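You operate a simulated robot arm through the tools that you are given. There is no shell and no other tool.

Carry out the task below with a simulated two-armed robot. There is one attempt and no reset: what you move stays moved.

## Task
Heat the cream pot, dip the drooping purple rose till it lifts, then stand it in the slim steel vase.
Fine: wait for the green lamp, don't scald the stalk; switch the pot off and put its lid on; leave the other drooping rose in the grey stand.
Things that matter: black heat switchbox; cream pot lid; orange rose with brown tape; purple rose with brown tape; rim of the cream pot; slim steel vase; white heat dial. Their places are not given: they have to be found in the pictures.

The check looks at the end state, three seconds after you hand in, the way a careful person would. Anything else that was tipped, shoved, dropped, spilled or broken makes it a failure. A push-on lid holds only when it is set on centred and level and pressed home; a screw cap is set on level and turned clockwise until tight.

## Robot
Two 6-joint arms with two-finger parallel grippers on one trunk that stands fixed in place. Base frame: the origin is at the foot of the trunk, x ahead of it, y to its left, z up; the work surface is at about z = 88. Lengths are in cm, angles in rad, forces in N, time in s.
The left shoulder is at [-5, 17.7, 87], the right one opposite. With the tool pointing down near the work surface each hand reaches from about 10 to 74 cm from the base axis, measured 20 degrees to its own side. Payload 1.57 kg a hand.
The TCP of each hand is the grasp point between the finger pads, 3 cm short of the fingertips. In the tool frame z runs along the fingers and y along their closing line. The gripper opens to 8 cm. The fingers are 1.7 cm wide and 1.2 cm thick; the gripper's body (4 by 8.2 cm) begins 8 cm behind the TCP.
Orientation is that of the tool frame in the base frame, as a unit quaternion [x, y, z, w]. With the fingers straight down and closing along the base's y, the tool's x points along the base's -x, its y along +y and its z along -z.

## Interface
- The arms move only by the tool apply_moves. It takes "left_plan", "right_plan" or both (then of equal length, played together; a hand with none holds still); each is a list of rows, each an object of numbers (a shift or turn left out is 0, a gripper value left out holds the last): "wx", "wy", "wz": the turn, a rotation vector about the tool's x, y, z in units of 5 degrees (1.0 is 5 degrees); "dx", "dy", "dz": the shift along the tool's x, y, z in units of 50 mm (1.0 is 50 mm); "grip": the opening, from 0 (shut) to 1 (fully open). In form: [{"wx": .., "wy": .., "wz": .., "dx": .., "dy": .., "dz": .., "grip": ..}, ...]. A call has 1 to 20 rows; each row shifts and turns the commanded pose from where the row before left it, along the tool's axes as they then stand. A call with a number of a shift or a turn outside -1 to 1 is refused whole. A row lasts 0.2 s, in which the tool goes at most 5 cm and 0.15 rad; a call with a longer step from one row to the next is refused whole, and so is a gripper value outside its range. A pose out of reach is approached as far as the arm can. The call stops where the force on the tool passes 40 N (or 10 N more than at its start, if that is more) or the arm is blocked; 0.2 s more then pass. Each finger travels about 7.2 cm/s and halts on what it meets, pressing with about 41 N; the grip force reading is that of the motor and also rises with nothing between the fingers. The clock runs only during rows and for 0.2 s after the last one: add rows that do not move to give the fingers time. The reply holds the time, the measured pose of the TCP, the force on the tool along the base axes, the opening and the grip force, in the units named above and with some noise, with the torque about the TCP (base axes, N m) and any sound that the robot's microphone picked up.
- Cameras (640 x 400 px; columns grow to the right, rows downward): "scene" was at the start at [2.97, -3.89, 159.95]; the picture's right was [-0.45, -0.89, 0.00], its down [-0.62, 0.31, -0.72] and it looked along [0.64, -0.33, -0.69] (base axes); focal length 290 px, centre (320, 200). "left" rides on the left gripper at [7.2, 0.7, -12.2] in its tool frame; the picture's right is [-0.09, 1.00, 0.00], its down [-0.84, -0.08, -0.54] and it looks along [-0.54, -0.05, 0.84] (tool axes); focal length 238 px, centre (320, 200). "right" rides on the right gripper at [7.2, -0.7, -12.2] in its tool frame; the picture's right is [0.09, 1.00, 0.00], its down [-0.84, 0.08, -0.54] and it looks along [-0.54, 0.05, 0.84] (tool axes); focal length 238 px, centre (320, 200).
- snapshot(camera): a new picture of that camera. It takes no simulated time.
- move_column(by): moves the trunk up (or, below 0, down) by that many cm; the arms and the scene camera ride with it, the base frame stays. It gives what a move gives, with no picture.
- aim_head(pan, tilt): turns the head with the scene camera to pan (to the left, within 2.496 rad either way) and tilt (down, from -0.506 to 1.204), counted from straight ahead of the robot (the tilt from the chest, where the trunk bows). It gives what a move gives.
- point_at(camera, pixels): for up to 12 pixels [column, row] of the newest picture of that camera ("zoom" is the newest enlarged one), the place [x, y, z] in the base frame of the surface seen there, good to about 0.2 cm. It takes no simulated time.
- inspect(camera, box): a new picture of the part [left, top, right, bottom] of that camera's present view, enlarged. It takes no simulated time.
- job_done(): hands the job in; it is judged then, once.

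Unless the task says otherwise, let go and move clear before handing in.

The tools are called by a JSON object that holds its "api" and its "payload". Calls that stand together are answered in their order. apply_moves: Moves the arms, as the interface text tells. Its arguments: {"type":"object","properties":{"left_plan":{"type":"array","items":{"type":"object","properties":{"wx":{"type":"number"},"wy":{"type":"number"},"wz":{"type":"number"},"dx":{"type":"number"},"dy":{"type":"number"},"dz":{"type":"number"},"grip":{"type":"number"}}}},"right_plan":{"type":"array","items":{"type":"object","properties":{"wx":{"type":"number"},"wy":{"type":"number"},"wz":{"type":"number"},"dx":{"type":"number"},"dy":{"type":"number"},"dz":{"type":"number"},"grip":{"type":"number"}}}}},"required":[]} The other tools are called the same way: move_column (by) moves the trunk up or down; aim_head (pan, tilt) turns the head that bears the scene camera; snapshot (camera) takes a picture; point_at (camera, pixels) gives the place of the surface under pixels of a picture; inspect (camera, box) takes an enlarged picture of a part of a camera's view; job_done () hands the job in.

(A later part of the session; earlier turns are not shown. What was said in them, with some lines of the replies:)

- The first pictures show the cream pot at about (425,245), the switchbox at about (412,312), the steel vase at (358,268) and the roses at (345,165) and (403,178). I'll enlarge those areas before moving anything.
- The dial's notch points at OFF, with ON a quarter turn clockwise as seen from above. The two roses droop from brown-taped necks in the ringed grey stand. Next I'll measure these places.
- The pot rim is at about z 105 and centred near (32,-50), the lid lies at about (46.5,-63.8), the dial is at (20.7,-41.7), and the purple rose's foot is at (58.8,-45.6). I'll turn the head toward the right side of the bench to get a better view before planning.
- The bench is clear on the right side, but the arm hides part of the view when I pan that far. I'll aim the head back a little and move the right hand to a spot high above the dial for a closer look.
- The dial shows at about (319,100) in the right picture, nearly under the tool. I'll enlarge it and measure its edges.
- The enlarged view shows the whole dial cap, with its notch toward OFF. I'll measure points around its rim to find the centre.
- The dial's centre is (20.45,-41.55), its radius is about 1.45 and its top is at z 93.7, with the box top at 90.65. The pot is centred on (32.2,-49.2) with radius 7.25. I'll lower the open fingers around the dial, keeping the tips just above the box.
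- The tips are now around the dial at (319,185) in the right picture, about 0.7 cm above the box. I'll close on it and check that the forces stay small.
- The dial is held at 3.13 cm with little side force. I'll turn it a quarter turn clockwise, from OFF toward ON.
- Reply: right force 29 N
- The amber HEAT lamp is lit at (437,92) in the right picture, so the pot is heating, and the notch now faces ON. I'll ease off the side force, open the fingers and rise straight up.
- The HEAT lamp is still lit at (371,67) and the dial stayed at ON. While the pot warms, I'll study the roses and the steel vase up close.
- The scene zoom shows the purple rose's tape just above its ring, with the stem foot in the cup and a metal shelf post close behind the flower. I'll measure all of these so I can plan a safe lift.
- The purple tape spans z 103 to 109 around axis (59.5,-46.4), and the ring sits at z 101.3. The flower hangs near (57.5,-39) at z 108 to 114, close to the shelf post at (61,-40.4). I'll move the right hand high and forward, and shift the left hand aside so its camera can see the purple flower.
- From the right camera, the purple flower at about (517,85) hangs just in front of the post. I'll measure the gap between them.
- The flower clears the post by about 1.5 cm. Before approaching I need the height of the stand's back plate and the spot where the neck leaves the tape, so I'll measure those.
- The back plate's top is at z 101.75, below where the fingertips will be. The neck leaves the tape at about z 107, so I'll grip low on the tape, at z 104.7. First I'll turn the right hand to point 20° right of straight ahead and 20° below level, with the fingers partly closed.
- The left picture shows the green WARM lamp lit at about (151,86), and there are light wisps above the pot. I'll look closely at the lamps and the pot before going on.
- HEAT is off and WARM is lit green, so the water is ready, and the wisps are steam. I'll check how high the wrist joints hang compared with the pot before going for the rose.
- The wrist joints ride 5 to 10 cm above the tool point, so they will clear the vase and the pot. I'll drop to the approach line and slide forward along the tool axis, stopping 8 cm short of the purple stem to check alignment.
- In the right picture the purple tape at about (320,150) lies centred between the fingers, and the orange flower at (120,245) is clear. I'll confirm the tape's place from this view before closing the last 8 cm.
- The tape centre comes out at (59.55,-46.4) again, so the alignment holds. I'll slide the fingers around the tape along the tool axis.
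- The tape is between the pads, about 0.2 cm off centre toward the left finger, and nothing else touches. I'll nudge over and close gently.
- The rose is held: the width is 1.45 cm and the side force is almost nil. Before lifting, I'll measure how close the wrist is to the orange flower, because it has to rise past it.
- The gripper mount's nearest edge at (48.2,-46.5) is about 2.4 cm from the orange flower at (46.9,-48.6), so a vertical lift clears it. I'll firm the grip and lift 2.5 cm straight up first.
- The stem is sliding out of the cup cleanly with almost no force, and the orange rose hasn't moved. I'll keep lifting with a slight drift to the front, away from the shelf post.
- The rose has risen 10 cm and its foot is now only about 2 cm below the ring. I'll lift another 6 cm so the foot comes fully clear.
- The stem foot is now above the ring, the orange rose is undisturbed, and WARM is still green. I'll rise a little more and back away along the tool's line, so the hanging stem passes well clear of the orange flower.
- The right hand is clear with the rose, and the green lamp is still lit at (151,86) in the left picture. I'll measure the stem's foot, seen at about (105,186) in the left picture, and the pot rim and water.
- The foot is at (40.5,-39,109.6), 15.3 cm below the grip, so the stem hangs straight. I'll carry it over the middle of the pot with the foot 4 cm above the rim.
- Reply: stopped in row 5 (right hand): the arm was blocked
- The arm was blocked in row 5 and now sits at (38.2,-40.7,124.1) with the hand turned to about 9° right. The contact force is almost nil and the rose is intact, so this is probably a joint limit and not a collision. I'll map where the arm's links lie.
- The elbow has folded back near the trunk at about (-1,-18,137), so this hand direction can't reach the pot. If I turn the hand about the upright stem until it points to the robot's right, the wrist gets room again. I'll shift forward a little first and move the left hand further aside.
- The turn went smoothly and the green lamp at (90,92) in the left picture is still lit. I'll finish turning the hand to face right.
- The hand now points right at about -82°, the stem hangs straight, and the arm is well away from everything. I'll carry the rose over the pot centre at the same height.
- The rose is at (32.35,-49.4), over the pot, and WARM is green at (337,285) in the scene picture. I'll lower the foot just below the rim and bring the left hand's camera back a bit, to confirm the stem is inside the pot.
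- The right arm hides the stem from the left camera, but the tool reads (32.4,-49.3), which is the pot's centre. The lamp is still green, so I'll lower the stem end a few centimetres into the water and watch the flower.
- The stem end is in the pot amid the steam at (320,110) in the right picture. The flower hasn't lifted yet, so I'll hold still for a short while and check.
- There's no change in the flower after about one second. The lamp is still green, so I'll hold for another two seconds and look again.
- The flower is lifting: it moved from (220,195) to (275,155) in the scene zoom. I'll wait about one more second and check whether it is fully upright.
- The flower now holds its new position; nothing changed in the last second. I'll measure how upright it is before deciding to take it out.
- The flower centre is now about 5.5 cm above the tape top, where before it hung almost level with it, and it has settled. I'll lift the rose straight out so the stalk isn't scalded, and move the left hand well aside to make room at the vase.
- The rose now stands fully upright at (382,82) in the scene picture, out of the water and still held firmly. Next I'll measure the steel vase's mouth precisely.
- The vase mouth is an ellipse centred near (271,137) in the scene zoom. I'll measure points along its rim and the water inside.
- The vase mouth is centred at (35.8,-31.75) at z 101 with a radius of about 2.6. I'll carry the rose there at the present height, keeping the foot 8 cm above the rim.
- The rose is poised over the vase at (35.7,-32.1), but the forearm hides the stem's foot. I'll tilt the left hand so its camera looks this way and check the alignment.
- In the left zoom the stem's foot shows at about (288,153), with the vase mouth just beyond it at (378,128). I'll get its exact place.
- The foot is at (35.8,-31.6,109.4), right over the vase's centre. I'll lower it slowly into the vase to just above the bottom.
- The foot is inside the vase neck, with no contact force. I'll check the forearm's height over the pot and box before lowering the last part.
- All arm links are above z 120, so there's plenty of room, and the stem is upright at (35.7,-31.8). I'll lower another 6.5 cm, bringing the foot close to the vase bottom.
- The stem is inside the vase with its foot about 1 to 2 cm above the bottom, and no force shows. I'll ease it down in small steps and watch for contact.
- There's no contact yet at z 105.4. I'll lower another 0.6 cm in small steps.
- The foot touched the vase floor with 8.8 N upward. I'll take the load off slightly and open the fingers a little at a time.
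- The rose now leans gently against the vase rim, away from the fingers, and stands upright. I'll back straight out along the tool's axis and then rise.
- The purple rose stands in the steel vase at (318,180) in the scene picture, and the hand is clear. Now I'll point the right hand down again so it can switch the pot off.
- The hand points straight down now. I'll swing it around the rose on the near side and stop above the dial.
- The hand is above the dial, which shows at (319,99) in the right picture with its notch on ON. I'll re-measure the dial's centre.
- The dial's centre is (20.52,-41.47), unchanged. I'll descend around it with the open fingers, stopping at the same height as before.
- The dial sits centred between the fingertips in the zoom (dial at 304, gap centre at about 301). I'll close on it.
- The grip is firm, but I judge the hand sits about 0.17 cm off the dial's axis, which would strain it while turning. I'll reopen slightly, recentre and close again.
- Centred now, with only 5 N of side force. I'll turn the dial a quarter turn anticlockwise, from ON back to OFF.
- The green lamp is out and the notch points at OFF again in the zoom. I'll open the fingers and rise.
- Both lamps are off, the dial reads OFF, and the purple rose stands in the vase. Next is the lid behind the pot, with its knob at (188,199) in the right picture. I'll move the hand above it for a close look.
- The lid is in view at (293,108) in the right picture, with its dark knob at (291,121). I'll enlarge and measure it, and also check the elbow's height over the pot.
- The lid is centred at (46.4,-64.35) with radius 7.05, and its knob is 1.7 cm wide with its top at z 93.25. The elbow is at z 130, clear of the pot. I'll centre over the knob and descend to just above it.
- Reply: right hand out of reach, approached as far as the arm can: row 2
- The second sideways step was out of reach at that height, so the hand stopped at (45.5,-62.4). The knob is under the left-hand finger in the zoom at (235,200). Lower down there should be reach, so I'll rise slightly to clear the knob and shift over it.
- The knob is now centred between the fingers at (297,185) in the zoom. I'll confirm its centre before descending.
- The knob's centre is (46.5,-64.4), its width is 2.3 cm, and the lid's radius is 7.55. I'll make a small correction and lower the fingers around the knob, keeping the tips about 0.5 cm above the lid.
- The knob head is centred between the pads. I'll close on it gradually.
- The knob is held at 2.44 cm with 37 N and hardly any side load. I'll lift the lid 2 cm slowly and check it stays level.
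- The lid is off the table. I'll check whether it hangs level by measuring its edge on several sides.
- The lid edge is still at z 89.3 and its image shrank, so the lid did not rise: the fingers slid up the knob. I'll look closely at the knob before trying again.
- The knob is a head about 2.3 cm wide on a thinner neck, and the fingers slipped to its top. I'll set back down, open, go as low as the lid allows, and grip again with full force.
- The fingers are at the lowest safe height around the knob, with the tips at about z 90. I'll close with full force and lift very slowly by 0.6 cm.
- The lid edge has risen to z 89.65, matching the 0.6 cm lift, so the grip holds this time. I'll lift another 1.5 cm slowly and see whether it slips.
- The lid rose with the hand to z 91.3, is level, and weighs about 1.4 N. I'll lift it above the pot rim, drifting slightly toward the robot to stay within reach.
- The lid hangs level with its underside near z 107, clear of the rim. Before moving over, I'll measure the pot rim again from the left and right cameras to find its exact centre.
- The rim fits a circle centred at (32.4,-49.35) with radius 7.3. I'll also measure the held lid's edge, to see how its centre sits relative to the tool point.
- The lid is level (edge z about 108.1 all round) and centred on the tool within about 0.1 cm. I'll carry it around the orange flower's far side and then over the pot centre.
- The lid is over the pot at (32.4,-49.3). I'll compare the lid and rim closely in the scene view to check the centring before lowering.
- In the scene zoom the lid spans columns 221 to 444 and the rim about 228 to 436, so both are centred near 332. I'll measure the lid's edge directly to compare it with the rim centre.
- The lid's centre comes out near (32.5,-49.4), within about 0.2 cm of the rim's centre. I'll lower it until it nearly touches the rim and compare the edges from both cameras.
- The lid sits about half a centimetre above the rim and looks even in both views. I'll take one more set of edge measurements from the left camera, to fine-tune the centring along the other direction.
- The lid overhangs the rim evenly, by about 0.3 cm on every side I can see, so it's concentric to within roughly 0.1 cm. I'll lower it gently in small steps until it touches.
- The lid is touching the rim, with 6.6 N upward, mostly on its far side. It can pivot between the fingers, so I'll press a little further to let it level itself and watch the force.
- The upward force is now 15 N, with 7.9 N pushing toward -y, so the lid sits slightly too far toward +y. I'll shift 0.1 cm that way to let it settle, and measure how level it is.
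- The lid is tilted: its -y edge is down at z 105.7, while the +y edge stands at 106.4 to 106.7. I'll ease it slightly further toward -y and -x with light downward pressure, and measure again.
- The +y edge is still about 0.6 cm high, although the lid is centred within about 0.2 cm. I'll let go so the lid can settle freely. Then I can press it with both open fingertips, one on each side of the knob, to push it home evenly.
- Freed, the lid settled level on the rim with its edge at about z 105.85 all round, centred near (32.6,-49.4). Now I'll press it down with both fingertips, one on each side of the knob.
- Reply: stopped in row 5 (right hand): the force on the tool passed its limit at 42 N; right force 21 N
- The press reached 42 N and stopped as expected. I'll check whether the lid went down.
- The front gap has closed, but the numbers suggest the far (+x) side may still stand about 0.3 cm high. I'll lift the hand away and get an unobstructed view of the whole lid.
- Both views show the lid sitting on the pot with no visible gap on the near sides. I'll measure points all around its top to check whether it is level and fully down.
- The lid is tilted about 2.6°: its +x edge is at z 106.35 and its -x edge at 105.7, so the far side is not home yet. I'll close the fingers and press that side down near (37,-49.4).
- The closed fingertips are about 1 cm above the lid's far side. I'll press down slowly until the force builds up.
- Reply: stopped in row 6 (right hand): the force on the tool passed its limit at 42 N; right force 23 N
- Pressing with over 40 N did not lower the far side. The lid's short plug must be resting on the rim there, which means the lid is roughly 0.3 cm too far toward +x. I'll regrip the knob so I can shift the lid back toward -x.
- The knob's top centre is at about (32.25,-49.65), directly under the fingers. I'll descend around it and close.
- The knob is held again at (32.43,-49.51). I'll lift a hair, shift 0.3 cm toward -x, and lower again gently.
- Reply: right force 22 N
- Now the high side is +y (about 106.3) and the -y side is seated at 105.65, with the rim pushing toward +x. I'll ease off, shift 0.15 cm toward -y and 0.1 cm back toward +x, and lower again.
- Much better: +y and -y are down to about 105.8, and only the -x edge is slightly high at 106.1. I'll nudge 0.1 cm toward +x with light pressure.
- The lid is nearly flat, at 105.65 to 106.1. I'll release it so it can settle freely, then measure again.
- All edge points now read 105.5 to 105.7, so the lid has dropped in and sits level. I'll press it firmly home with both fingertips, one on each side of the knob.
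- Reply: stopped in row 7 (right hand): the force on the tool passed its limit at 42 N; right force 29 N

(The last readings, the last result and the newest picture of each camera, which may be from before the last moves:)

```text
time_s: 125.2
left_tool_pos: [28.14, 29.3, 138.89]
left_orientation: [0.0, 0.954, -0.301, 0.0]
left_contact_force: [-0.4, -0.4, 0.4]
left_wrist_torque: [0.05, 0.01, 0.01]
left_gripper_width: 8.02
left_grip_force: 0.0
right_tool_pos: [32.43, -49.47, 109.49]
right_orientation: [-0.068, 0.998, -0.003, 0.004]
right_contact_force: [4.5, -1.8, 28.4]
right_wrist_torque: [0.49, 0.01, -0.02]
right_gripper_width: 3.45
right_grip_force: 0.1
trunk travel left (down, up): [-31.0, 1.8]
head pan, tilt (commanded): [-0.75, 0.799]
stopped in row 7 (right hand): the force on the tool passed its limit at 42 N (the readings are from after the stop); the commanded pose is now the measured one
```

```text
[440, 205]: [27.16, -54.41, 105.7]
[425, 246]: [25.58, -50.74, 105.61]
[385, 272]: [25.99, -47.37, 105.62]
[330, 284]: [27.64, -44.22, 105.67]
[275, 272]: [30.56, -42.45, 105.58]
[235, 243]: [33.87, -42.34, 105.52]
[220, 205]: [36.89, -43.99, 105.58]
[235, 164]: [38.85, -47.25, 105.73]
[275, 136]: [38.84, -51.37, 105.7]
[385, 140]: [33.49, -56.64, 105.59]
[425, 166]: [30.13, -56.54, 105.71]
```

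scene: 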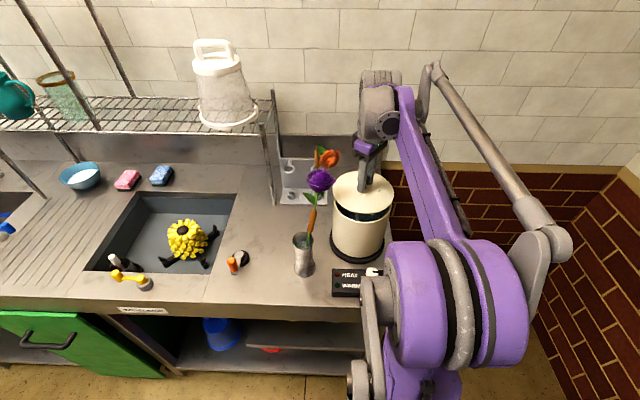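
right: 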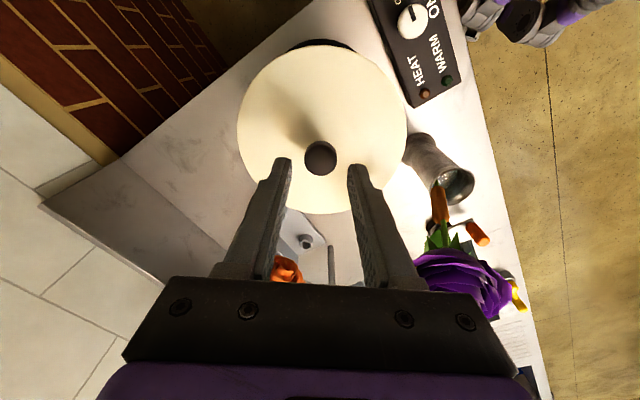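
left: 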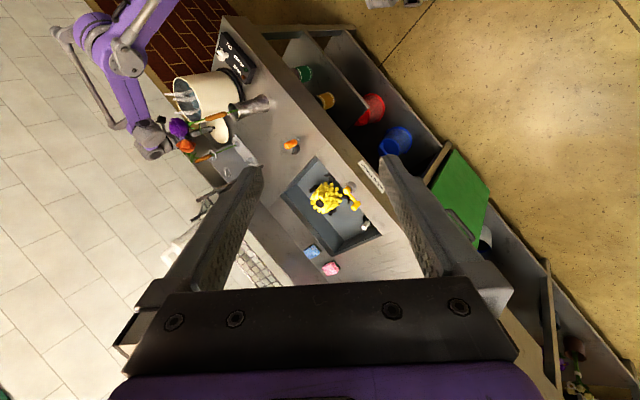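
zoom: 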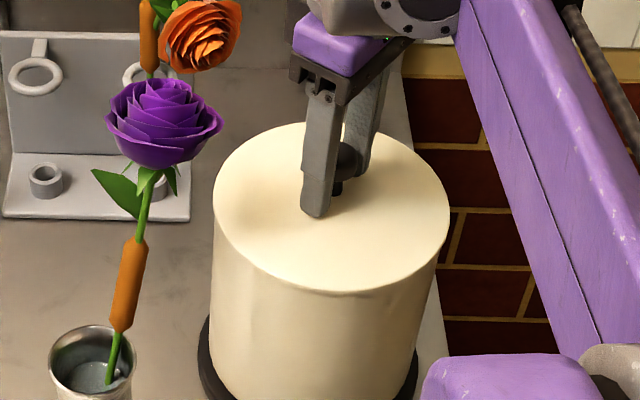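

The lid took 42 N and stayed level at 105.5 to 105.7, and the contact point is 0.5 cm lower than on the failed try, so it has gone in. For good measure I'll press once more, centrally on the knob with closed fingers.

{"api": "apply_moves", "payload": {"right_plan": [{"dz": -0.1}, {"dz": -0.3}, {"dz": -0.4}, {"dz": -0.15, "grip": 0.2}, {"grip": 0.0}, {"grip": 0.0}, {"grip": 0.0}]}}

{"api": "inspect", "payload": {"camera": "right", "box": [200, 30, 440, 250]}}

{"api": "inspect", "payload": {"camera": "scene", "box": [310, 150, 410, 250]}}

{"api": "point_at", "payload": {"camera": "zoom", "pixels": [[338, 155], [325, 158], [352, 158], [335, 165], [330, 284], [235, 164], [425, 166]]}}

```text
time_s: 126.8
left_tool_pos: [28.3, 29.09, 138.96]
left_orientation: [0.0, 0.954, -0.301, 0.0]
left_contact_force: [1.6, -0.2, 0.1]
left_wrist_torque: [-0.02, -0.02, -0.03]
left_gripper_width: 8.01
left_grip_force: 0.1
right_tool_pos: [32.47, -49.56, 114.0]
right_orientation: [-0.068, 0.998, -0.002, 0.002]
right_contact_force: [0.5, 0.6, -0.8]
right_wrist_torque: [0.01, -0.01, 0.0]
right_gripper_width: 0.0
right_grip_force: 21.2
trunk travel left (down, up): [-31.0, 1.8]
head pan, tilt (commanded): [-0.75, 0.799]
```

```text
1.82 times, centred on (320, 140) of right
```

zoom: 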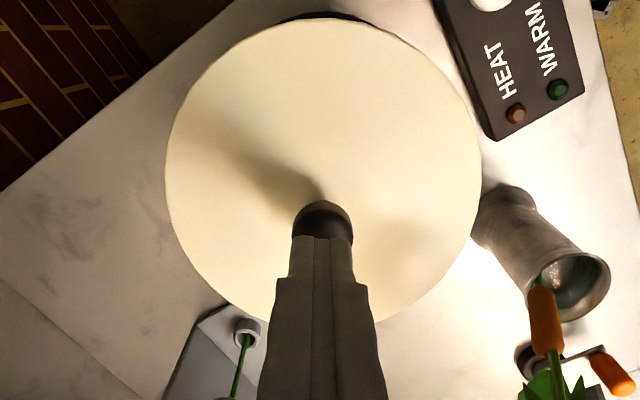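

```text
4.00 times, centred on (360, 200) of scene
```

zoom: 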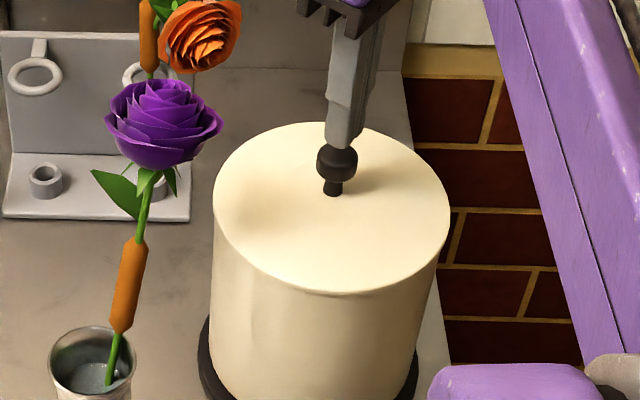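

```text
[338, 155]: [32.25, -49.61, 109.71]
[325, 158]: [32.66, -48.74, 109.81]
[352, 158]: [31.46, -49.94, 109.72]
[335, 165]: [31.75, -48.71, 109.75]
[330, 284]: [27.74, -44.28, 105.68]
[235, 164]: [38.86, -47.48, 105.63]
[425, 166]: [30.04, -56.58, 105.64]
```

The closed fingertips are right above the knob, whose top is at z 109.75. I'll press straight down on it.

{"api": "apply_moves", "payload": {"right_plan": [{"dz": 0.1}, {"dz": 0.08}, {"dz": 0.04}, {"dz": 0.03}, {"dz": 0.03}, {"dz": 0.03}, {"dz": 0.03}, {"dz": 0}]}}

{"api": "inspect", "payload": {"camera": "scene", "box": [310, 150, 410, 250]}}

{"api": "point_at", "payload": {"camera": "zoom", "pixels": [[440, 205], [425, 246], [385, 272], [330, 284], [275, 272], [235, 243], [220, 205], [235, 164], [275, 136], [385, 140], [425, 166]]}}

```text
time_s: 128.3
left_tool_pos: [28.19, 29.15, 139.01]
left_orientation: [0.0, 0.953, -0.302, -0.001]
left_contact_force: [-0.4, 0.3, 0.5]
left_wrist_torque: [-0.02, -0.02, -0.02]
left_gripper_width: 8.01
left_grip_force: 0.1
right_tool_pos: [32.36, -49.53, 112.91]
right_orientation: [-0.068, 0.998, -0.004, 0.005]
right_contact_force: [4.7, -4.3, 22.0]
right_wrist_torque: [-0.05, 0.0, 0.02]
right_gripper_width: 0.0
right_grip_force: 21.2
trunk travel left (down, up): [-31.0, 1.8]
head pan, tilt (commanded): [-0.75, 0.799]
stopped in row 7 (right hand): the force on the tool passed its limit at 45 N (the readings are from after the stop); the commanded pose is now the measured one
```

```text
4.00 times, centred on (360, 200) of scene
```

zoom: 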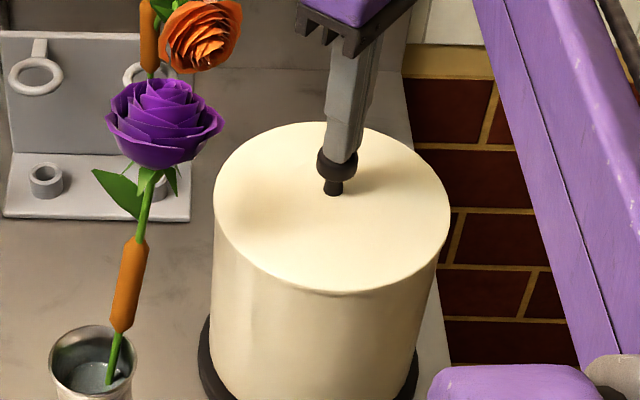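

```text
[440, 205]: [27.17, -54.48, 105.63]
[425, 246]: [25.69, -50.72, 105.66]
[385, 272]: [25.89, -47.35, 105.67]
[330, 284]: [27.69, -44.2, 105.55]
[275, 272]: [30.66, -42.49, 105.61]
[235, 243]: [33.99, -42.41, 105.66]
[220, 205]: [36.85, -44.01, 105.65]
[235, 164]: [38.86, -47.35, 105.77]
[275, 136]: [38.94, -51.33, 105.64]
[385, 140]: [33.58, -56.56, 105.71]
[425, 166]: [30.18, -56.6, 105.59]
```

The press reached 45 N, and all lid edges read 105.55 to 105.77, so the lid is level and fully seated. I'll lift the hand clear, move it back toward the robot, and check the whole scene.

{"api": "apply_moves", "payload": {"right_plan": [{"dz": -0.1}, {"dz": -0.4}, {"dz": -0.7}, {"dz": -0.8}, {"dz": -0.8}, {"dx": 0.5, "dz": -0.4}, {"dx": 0.7}, {"dx": 0.7, "dy": 0.3}, {"dx": 0.2, "dy": 0.3}, {"dx": 0}]}}

{"api": "snapshot", "payload": {"camera": "scene"}}

{"api": "snapshot", "payload": {"camera": "right"}}

{"api": "inspect", "payload": {"camera": "scene", "box": [260, 130, 420, 310]}}

{"api": "snapshot", "payload": {"camera": "left"}}

```text
time_s: 130.5
left_tool_pos: [28.3, 29.06, 139.08]
left_orientation: [0.0, 0.954, -0.301, 0.001]
left_contact_force: [-0.3, -0.3, 0.7]
left_wrist_torque: [-0.04, -0.02, 0.02]
left_gripper_width: 8.0
left_grip_force: 0.1
right_tool_pos: [21.48, -47.98, 128.56]
right_orientation: [-0.068, 0.998, -0.005, 0.004]
right_contact_force: [-0.6, 0.7, 0.1]
right_wrist_torque: [0.01, -0.03, 0.01]
right_gripper_width: 0.01
right_grip_force: 21.6
trunk travel left (down, up): [-31.0, 1.8]
head pan, tilt (commanded): [-0.75, 0.799]
```

```text
taken
```

scene: 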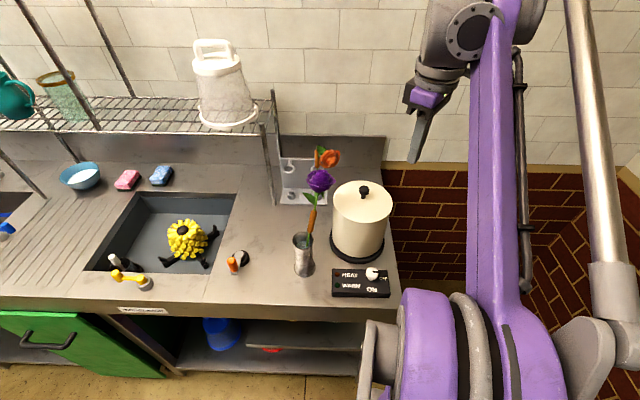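

```text
taken
```

right: 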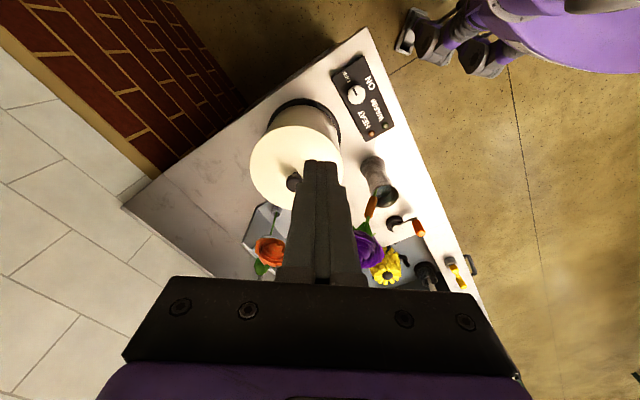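

```text
2.22 times, centred on (340, 220) of scene
```

zoom: 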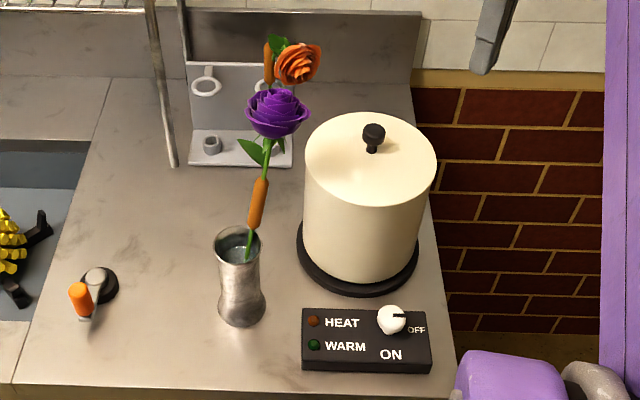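

```text
taken
```

left: 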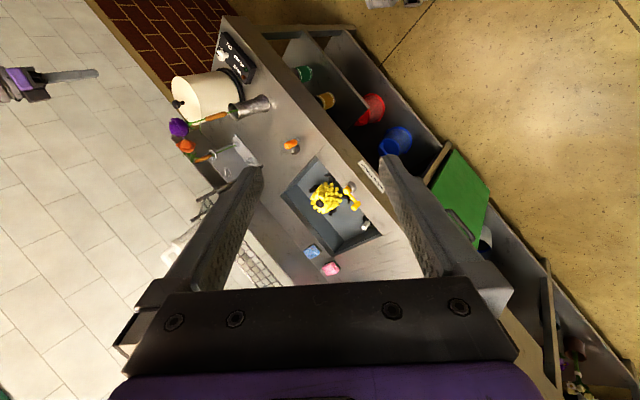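

The final views match the task. The lid is seated level on the pot, the dial is on OFF with both lamps dark, the lifted purple rose stands in the steel vase, and the orange rose is still in its stand. Both hands are empty and clear, so I'm handing in the job.

{"api": "job_done", "payload": {}}

```text
The job is handed in.
```

I finished the task and handed it in. I don't have the judge's result yet.

- **Heating:** I turned the dial to ON and dipped the rose only while the green WARM lamp was lit.
- **Purple rose:** I took it out after about four seconds in the water, and it was fully upright. It now stands in the slim steel vase, leaning lightly against the rim.
- **Pot:** The dial is back on OFF and both lamps are dark.
- **Lid:** It took several tries because the lid first caught on the rim and sat tilted. After re-centring, it dropped in. I pressed it to about 45 N, and its edge measured level all round to within about 0.2 cm. I did not hear or see a clear sign, such as a click, that it had locked.
- **Orange rose:** It is still in the grey stand, untouched.

In the final pictures, nothing else looked tipped, moved or spilled.
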